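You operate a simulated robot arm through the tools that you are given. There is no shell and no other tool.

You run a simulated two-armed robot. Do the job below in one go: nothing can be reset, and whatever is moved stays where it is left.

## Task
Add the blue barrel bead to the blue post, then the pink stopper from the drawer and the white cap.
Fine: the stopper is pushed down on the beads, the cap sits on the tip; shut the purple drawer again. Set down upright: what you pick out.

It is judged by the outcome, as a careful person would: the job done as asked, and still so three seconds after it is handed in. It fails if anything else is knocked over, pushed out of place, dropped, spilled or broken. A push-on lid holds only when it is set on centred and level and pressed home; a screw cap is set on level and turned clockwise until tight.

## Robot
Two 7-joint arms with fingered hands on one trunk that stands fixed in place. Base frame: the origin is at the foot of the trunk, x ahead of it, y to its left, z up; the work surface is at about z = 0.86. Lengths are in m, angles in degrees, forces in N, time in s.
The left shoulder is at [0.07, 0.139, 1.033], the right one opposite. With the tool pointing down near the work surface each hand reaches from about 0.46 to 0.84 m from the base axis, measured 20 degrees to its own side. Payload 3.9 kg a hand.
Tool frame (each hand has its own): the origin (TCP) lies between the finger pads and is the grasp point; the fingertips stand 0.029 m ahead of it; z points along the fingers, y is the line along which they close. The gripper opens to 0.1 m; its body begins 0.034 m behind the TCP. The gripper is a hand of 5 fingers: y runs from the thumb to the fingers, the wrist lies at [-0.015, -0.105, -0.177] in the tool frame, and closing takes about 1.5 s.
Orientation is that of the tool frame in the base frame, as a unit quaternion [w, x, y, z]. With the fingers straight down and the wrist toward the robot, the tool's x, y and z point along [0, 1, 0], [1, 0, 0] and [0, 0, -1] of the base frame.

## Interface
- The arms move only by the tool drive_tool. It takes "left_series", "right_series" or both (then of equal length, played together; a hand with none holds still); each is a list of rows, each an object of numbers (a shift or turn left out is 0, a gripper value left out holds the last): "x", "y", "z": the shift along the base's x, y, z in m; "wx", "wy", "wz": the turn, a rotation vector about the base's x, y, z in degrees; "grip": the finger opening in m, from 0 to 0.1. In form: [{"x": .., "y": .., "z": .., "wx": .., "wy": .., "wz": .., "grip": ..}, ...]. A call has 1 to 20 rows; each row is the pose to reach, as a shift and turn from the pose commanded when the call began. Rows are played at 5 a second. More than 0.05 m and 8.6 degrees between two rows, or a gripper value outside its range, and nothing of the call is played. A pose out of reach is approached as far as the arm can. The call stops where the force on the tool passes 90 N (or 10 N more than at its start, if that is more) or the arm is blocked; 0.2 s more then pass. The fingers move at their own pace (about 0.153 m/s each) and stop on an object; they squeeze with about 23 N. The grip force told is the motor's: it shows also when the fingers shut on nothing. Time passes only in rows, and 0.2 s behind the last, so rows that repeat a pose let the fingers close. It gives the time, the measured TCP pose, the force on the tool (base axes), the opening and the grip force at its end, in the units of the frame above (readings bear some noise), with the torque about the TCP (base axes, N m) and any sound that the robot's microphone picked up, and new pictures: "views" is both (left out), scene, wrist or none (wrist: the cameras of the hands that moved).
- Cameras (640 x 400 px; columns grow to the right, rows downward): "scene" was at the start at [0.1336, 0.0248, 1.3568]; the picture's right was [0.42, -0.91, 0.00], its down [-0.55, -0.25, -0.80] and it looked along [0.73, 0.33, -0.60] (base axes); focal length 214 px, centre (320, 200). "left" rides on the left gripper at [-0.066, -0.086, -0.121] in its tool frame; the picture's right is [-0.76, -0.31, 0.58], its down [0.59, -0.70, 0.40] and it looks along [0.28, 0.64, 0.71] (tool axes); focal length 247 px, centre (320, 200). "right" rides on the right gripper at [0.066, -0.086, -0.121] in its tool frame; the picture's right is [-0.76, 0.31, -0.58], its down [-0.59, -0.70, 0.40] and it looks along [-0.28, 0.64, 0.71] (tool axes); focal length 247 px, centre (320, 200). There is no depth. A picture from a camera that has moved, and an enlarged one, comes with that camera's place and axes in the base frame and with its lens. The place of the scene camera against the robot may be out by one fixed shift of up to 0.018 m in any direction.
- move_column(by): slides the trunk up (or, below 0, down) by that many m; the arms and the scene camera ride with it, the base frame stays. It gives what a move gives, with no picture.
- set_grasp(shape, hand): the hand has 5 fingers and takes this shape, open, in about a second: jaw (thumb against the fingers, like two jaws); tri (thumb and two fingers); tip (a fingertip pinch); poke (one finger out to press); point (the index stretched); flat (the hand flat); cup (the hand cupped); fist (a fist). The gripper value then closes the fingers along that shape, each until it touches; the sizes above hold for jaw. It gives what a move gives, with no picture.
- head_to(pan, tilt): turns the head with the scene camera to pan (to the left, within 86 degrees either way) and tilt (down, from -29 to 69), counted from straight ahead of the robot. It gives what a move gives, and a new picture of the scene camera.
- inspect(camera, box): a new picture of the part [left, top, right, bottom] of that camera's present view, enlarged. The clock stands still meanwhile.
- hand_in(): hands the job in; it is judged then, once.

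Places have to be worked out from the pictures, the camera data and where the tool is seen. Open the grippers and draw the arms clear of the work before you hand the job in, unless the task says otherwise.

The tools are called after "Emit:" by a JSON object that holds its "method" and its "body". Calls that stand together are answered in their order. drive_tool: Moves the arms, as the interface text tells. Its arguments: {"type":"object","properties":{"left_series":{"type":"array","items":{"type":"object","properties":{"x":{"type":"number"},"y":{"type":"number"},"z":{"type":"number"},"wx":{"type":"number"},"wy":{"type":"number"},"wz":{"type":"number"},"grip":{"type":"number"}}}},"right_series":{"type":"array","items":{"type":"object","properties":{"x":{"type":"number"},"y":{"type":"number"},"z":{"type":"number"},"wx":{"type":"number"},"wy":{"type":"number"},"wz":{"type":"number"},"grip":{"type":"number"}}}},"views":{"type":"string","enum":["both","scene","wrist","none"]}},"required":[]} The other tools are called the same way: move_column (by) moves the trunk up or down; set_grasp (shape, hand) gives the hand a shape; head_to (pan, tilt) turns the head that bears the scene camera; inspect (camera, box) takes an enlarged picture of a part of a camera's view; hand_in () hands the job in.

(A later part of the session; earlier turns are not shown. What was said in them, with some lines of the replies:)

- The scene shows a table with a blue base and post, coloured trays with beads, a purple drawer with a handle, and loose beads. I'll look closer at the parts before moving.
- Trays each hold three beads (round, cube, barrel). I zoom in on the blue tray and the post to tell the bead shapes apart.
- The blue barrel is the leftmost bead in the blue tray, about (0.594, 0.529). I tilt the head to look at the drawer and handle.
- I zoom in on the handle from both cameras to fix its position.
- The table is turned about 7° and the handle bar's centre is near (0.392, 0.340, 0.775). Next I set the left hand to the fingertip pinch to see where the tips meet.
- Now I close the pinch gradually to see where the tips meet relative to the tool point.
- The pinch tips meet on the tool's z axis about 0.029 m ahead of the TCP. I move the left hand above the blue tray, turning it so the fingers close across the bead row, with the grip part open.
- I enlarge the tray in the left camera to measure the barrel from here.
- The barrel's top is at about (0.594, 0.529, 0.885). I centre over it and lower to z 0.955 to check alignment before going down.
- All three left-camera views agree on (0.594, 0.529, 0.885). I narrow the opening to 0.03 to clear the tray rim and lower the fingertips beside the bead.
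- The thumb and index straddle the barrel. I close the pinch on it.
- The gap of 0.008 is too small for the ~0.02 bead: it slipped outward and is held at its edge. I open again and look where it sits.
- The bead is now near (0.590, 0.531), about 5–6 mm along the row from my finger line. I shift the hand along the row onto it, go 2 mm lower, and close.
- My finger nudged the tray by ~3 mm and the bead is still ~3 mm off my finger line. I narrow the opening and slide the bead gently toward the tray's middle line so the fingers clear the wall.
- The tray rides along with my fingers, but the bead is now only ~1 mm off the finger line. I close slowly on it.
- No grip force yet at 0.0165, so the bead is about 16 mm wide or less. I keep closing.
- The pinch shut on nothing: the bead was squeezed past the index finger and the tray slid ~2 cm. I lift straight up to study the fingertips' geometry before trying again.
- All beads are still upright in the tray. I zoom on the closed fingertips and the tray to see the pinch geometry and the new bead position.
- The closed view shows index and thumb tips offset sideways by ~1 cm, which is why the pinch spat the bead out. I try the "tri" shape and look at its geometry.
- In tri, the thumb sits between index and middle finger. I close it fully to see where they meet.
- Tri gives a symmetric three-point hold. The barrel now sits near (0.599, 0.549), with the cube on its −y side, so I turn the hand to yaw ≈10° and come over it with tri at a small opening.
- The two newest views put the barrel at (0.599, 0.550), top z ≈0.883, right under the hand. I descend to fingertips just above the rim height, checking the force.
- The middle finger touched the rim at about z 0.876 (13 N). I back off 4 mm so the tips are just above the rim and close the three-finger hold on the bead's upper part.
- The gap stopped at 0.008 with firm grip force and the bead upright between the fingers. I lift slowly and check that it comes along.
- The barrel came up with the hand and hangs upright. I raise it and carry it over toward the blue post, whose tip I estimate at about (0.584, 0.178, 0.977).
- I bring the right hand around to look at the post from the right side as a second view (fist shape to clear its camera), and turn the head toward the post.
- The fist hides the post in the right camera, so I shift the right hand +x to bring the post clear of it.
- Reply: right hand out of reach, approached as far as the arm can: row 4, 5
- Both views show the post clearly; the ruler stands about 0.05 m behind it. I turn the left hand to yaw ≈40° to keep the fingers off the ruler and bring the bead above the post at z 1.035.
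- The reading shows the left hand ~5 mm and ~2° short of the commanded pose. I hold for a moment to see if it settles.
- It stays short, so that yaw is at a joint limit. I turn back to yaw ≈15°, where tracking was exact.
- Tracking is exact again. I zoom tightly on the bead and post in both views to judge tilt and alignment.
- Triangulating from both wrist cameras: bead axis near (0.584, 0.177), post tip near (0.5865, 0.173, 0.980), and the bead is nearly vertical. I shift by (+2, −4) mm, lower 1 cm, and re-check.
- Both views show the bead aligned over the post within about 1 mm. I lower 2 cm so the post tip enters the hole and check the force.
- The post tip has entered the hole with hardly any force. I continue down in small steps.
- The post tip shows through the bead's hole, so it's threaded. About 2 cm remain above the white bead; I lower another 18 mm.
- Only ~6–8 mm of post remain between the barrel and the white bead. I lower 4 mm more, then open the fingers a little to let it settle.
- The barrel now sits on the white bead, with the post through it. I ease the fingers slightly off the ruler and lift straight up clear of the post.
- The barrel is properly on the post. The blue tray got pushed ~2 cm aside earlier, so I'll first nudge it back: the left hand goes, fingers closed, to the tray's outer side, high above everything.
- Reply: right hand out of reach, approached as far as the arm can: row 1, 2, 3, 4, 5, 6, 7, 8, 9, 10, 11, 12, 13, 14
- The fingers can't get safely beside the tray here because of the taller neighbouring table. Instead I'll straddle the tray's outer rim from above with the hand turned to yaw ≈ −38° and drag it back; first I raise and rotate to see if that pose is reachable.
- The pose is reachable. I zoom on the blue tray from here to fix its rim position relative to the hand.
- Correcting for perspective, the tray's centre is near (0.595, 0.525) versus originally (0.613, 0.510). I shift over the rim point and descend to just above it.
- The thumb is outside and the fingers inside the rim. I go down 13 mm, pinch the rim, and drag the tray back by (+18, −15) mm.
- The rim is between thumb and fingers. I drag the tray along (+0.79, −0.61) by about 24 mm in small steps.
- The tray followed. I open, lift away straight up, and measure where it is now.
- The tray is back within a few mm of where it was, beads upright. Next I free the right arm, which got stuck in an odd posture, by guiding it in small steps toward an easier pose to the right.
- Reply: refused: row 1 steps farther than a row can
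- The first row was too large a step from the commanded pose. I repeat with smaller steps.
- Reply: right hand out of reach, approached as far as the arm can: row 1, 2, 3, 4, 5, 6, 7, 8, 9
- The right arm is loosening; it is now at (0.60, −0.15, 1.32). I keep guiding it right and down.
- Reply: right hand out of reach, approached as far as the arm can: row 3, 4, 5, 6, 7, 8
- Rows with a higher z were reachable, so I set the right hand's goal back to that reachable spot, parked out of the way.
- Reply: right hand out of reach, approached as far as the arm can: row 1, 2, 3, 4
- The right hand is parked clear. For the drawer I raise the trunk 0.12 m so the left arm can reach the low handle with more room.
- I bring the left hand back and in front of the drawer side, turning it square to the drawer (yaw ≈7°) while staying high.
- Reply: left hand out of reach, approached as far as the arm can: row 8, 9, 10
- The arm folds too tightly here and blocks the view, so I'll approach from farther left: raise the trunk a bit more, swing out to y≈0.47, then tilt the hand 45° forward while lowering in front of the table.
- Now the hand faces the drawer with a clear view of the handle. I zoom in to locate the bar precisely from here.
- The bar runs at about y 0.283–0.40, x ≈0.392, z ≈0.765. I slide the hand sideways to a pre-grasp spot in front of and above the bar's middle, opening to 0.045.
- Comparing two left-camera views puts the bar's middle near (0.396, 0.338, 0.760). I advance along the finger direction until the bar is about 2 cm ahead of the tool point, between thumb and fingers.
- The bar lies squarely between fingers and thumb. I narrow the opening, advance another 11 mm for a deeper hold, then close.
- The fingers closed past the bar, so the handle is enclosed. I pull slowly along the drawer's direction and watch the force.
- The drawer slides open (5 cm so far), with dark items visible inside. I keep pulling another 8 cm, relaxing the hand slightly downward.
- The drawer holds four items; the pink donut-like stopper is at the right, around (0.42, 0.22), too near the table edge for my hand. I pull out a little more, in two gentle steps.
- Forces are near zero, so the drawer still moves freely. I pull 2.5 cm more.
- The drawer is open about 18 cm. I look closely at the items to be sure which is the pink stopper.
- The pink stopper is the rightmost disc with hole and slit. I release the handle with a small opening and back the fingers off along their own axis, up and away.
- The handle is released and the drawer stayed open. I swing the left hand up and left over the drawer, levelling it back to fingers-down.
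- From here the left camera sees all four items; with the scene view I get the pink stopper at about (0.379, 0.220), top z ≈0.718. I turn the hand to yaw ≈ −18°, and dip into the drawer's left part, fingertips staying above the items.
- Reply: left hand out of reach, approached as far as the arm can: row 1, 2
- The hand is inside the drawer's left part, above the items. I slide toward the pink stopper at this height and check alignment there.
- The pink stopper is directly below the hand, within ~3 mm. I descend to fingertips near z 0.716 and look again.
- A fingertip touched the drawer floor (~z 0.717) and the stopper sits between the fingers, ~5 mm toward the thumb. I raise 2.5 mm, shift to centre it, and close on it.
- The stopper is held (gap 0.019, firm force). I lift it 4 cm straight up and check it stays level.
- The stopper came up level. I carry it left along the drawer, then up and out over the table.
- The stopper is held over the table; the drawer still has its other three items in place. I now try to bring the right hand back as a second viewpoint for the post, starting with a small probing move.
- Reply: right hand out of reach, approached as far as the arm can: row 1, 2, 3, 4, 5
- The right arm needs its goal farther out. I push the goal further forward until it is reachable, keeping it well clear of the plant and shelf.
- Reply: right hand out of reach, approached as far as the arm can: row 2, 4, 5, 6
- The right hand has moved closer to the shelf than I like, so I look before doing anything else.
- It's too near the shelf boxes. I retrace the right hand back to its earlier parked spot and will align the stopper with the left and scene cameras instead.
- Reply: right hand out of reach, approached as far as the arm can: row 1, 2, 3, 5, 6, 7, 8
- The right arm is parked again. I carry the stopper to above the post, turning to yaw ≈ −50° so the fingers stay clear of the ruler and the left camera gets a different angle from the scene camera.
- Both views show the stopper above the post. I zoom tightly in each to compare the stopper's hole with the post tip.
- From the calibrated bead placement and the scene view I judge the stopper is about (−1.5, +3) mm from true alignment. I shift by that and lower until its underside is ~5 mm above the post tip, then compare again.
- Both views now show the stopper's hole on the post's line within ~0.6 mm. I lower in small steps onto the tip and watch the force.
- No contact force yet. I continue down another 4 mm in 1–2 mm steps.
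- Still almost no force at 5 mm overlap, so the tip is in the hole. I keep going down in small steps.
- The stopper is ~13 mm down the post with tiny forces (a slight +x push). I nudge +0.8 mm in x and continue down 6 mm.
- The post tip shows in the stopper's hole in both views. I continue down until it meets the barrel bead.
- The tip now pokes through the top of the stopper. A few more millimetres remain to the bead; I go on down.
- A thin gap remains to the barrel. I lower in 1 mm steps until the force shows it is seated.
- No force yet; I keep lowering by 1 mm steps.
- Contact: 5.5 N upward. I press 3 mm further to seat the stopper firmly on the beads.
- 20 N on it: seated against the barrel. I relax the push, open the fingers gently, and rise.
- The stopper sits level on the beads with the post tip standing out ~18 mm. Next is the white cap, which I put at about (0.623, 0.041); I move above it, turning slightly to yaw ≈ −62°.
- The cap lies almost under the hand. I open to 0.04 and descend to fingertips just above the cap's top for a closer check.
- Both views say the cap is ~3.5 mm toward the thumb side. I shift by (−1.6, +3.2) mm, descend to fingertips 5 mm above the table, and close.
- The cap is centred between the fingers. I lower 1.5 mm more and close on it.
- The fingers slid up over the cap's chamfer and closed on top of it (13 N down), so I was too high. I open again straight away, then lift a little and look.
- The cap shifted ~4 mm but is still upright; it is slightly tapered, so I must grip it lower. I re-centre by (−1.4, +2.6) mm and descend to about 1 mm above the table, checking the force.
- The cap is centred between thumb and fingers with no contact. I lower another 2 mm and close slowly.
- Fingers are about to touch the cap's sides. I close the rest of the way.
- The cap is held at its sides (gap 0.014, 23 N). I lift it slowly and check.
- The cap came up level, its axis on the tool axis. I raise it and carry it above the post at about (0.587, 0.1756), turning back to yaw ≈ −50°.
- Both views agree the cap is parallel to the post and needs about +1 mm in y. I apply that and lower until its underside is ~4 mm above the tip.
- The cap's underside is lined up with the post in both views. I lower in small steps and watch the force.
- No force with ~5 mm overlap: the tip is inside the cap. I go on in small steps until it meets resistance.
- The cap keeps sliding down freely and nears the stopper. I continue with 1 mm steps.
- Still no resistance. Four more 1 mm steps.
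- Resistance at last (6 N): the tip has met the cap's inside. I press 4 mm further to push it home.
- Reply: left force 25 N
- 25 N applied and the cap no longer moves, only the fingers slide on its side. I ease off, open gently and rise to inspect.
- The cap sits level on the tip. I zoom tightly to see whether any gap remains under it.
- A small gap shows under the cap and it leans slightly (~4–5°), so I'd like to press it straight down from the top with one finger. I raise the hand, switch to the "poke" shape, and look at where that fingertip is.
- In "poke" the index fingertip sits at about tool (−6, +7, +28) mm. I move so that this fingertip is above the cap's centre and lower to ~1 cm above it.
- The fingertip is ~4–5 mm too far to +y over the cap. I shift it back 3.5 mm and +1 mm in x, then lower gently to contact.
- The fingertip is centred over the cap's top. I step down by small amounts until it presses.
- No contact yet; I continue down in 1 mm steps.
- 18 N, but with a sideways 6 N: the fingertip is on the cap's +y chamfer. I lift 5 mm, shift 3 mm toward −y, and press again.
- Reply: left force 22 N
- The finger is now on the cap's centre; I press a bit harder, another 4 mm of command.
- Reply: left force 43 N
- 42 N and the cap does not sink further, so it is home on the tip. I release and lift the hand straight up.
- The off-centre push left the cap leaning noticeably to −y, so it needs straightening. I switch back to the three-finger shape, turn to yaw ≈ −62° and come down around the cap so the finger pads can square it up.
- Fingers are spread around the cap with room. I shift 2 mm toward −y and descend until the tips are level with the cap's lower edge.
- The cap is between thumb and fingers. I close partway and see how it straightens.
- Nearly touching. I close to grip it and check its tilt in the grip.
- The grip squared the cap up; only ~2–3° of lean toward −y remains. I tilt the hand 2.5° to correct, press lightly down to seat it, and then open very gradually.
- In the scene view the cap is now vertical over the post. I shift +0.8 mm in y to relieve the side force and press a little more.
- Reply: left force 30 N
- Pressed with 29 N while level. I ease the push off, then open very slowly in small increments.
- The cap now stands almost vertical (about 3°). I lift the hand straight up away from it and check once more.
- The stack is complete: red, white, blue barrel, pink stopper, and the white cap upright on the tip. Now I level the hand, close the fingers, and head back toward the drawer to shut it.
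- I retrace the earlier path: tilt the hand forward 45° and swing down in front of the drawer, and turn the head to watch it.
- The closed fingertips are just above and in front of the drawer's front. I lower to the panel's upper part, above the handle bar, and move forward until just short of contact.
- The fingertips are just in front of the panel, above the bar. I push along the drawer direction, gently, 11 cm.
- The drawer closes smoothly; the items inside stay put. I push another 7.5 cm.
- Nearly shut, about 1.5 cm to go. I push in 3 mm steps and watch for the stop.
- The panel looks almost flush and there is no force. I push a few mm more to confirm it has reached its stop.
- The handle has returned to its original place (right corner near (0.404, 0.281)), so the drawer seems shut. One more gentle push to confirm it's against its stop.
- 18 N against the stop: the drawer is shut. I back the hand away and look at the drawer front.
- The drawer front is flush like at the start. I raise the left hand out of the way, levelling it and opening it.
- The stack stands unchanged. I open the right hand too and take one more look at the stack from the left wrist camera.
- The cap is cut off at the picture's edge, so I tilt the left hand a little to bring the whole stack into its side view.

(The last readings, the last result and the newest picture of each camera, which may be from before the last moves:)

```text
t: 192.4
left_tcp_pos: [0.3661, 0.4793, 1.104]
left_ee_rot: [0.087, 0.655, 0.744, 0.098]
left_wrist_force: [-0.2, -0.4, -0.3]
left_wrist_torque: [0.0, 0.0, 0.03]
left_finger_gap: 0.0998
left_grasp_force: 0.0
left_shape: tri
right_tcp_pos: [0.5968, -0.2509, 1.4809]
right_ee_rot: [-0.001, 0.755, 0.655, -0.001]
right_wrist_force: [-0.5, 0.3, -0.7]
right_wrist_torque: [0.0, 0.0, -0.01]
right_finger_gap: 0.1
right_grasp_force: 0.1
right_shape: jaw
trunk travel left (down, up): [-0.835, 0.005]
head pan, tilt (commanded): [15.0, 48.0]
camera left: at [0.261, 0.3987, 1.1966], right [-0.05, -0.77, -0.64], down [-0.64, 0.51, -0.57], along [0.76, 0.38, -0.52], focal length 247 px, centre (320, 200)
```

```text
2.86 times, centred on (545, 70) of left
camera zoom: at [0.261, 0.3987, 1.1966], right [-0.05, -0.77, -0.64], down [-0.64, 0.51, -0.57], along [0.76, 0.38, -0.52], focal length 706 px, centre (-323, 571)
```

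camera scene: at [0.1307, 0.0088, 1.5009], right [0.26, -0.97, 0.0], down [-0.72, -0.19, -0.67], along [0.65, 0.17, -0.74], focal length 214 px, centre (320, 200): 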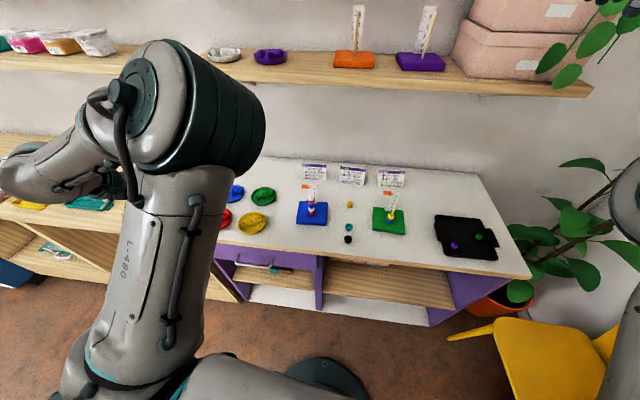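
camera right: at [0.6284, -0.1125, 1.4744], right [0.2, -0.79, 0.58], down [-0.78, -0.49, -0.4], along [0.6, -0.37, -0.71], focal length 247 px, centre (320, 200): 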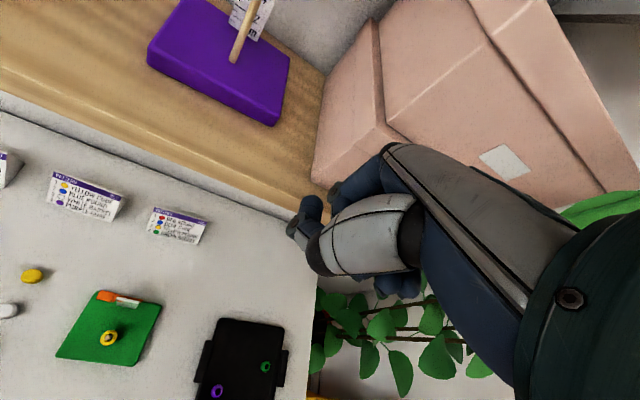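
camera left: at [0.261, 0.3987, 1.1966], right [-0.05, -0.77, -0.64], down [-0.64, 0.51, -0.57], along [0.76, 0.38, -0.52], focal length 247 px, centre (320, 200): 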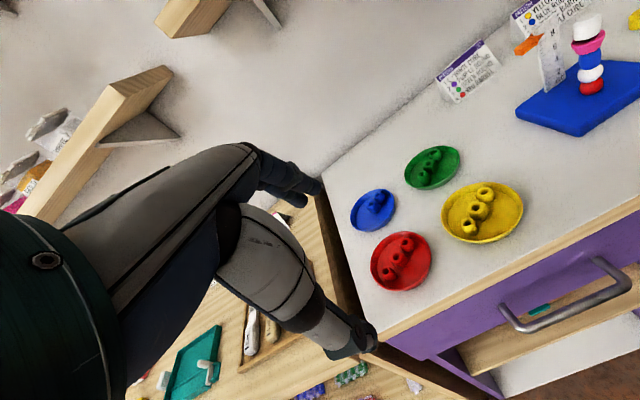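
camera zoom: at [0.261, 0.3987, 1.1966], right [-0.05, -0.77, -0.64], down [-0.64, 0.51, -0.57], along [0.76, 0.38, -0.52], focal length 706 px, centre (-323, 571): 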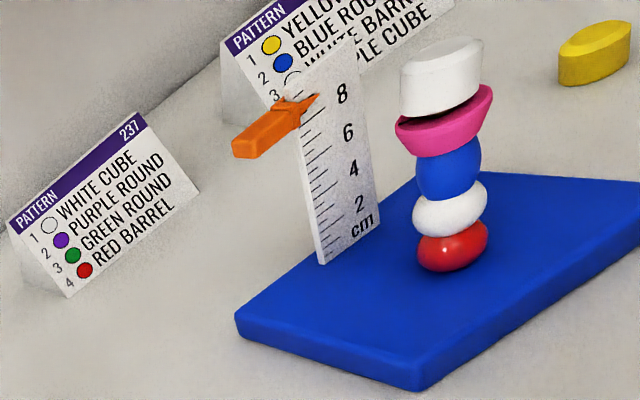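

From the side too, the stack stands straight: red, white, blue barrel, pink stopper, white cap on the tip, drawer shut. I level the left hand and draw it further up and aside before handing in.

Emit:
{"method": "drive_tool", "body": {"left_series": [{"wx": -0.9, "wy": 7, "z": 0.02}, {"wx": -1.9, "wy": 15, "z": 0.05, "y": 0.01}, {"wx": -1.9, "wy": 15, "z": 0.09, "y": 0.03}, {"wx": -1.9, "wy": 15, "z": 0.12, "y": 0.05}, {"wx": -1.9, "wy": 15, "z": 0.12, "y": 0.05}], "views": "scene"}}

Emit:
{"method": "inspect", "body": {"camera": "scene", "box": [290, 170, 370, 250]}}

```text
t: 193.6
left_tcp_pos: [0.3637, 0.529, 1.2241]
left_ee_rot: [0.001, 0.659, 0.752, -0.002]
left_wrist_force: [0.0, 0.5, 0.6]
left_wrist_torque: [-0.02, 0.0, 0.0]
left_finger_gap: 0.0999
left_grasp_force: 0.1
left_shape: tri
right_tcp_pos: [0.5949, -0.2521, 1.4809]
right_ee_rot: [-0.001, 0.754, 0.656, -0.001]
right_wrist_force: [0.8, -0.1, -0.3]
right_wrist_torque: [0.0, 0.0, 0.02]
right_finger_gap: 0.1001
right_grasp_force: 0.1
right_shape: jaw
trunk travel left (down, up): [-0.835, 0.005]
head pan, tilt (commanded): [15.0, 48.0]
camera scene: at [0.1315, 0.0083, 1.5008], right [0.26, -0.97, 0.0], down [-0.72, -0.19, -0.67], along [0.65, 0.17, -0.74], focal length 214 px, centre (320, 200)
```

scene: 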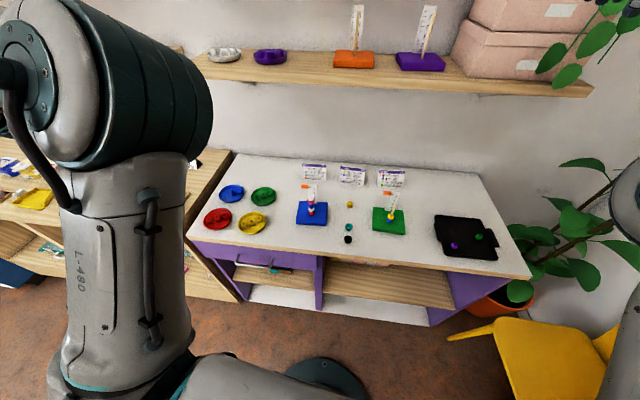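

```text
5.00 times, centred on (330, 210) of scene
camera zoom: at [0.1315, 0.0083, 1.5008], right [0.26, -0.97, 0.0], down [-0.72, -0.19, -0.67], along [0.65, 0.17, -0.74], focal length 1072 px, centre (270, 150)
```

zoom: 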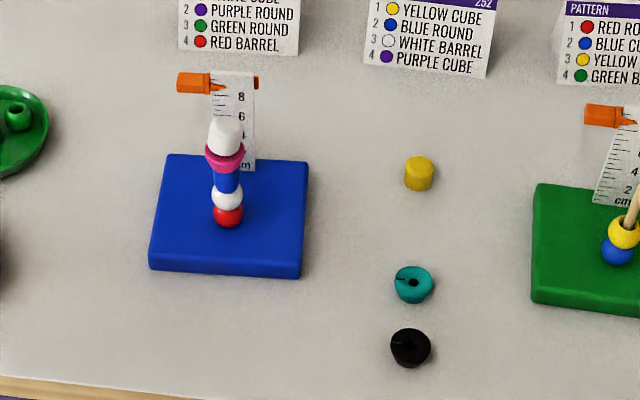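

Everything is in place: the blue barrel, the pink stopper pushed down on the beads, the white cap upright on the tip, and the purple drawer shut. The neighbouring items are standing where they were, and both hands are open and clear, so I hand the job in.

Emit:
{"method": "hand_in", "body": {}}

```text
The job is handed in.
```

The blue barrel bead, the pink stopper and the white cap are on the blue post in that order, the purple drawer is shut, and I have handed the job in. I don't know the verdict yet.

- **Bead:** my first pinch slipped. It slid the blue tray about 2 cm, and I dragged the tray back to within about 5 mm of where it was. The two beads left in it are upright, but they have shifted inside the tray. The second pick went cleanly onto the post.
- **Stopper:** it came out of the drawer level, went over the post, and was pressed against the barrel bead with about 20 N.
- **Cap:** it sits on the tip and was pressed with 25 to 42 N without sinking further. It still leans about 3° and stands roughly 5 mm above the stopper. One of my presses tipped it, so I re-gripped it and straightened it before letting go.
- **Drawer:** it is against its stop, and its other three items were still upright when I last saw them as it closed.
- **Post base:** the blue base moved about 2 mm while I was pressing the cap.

Both hands are open and clear of the table.
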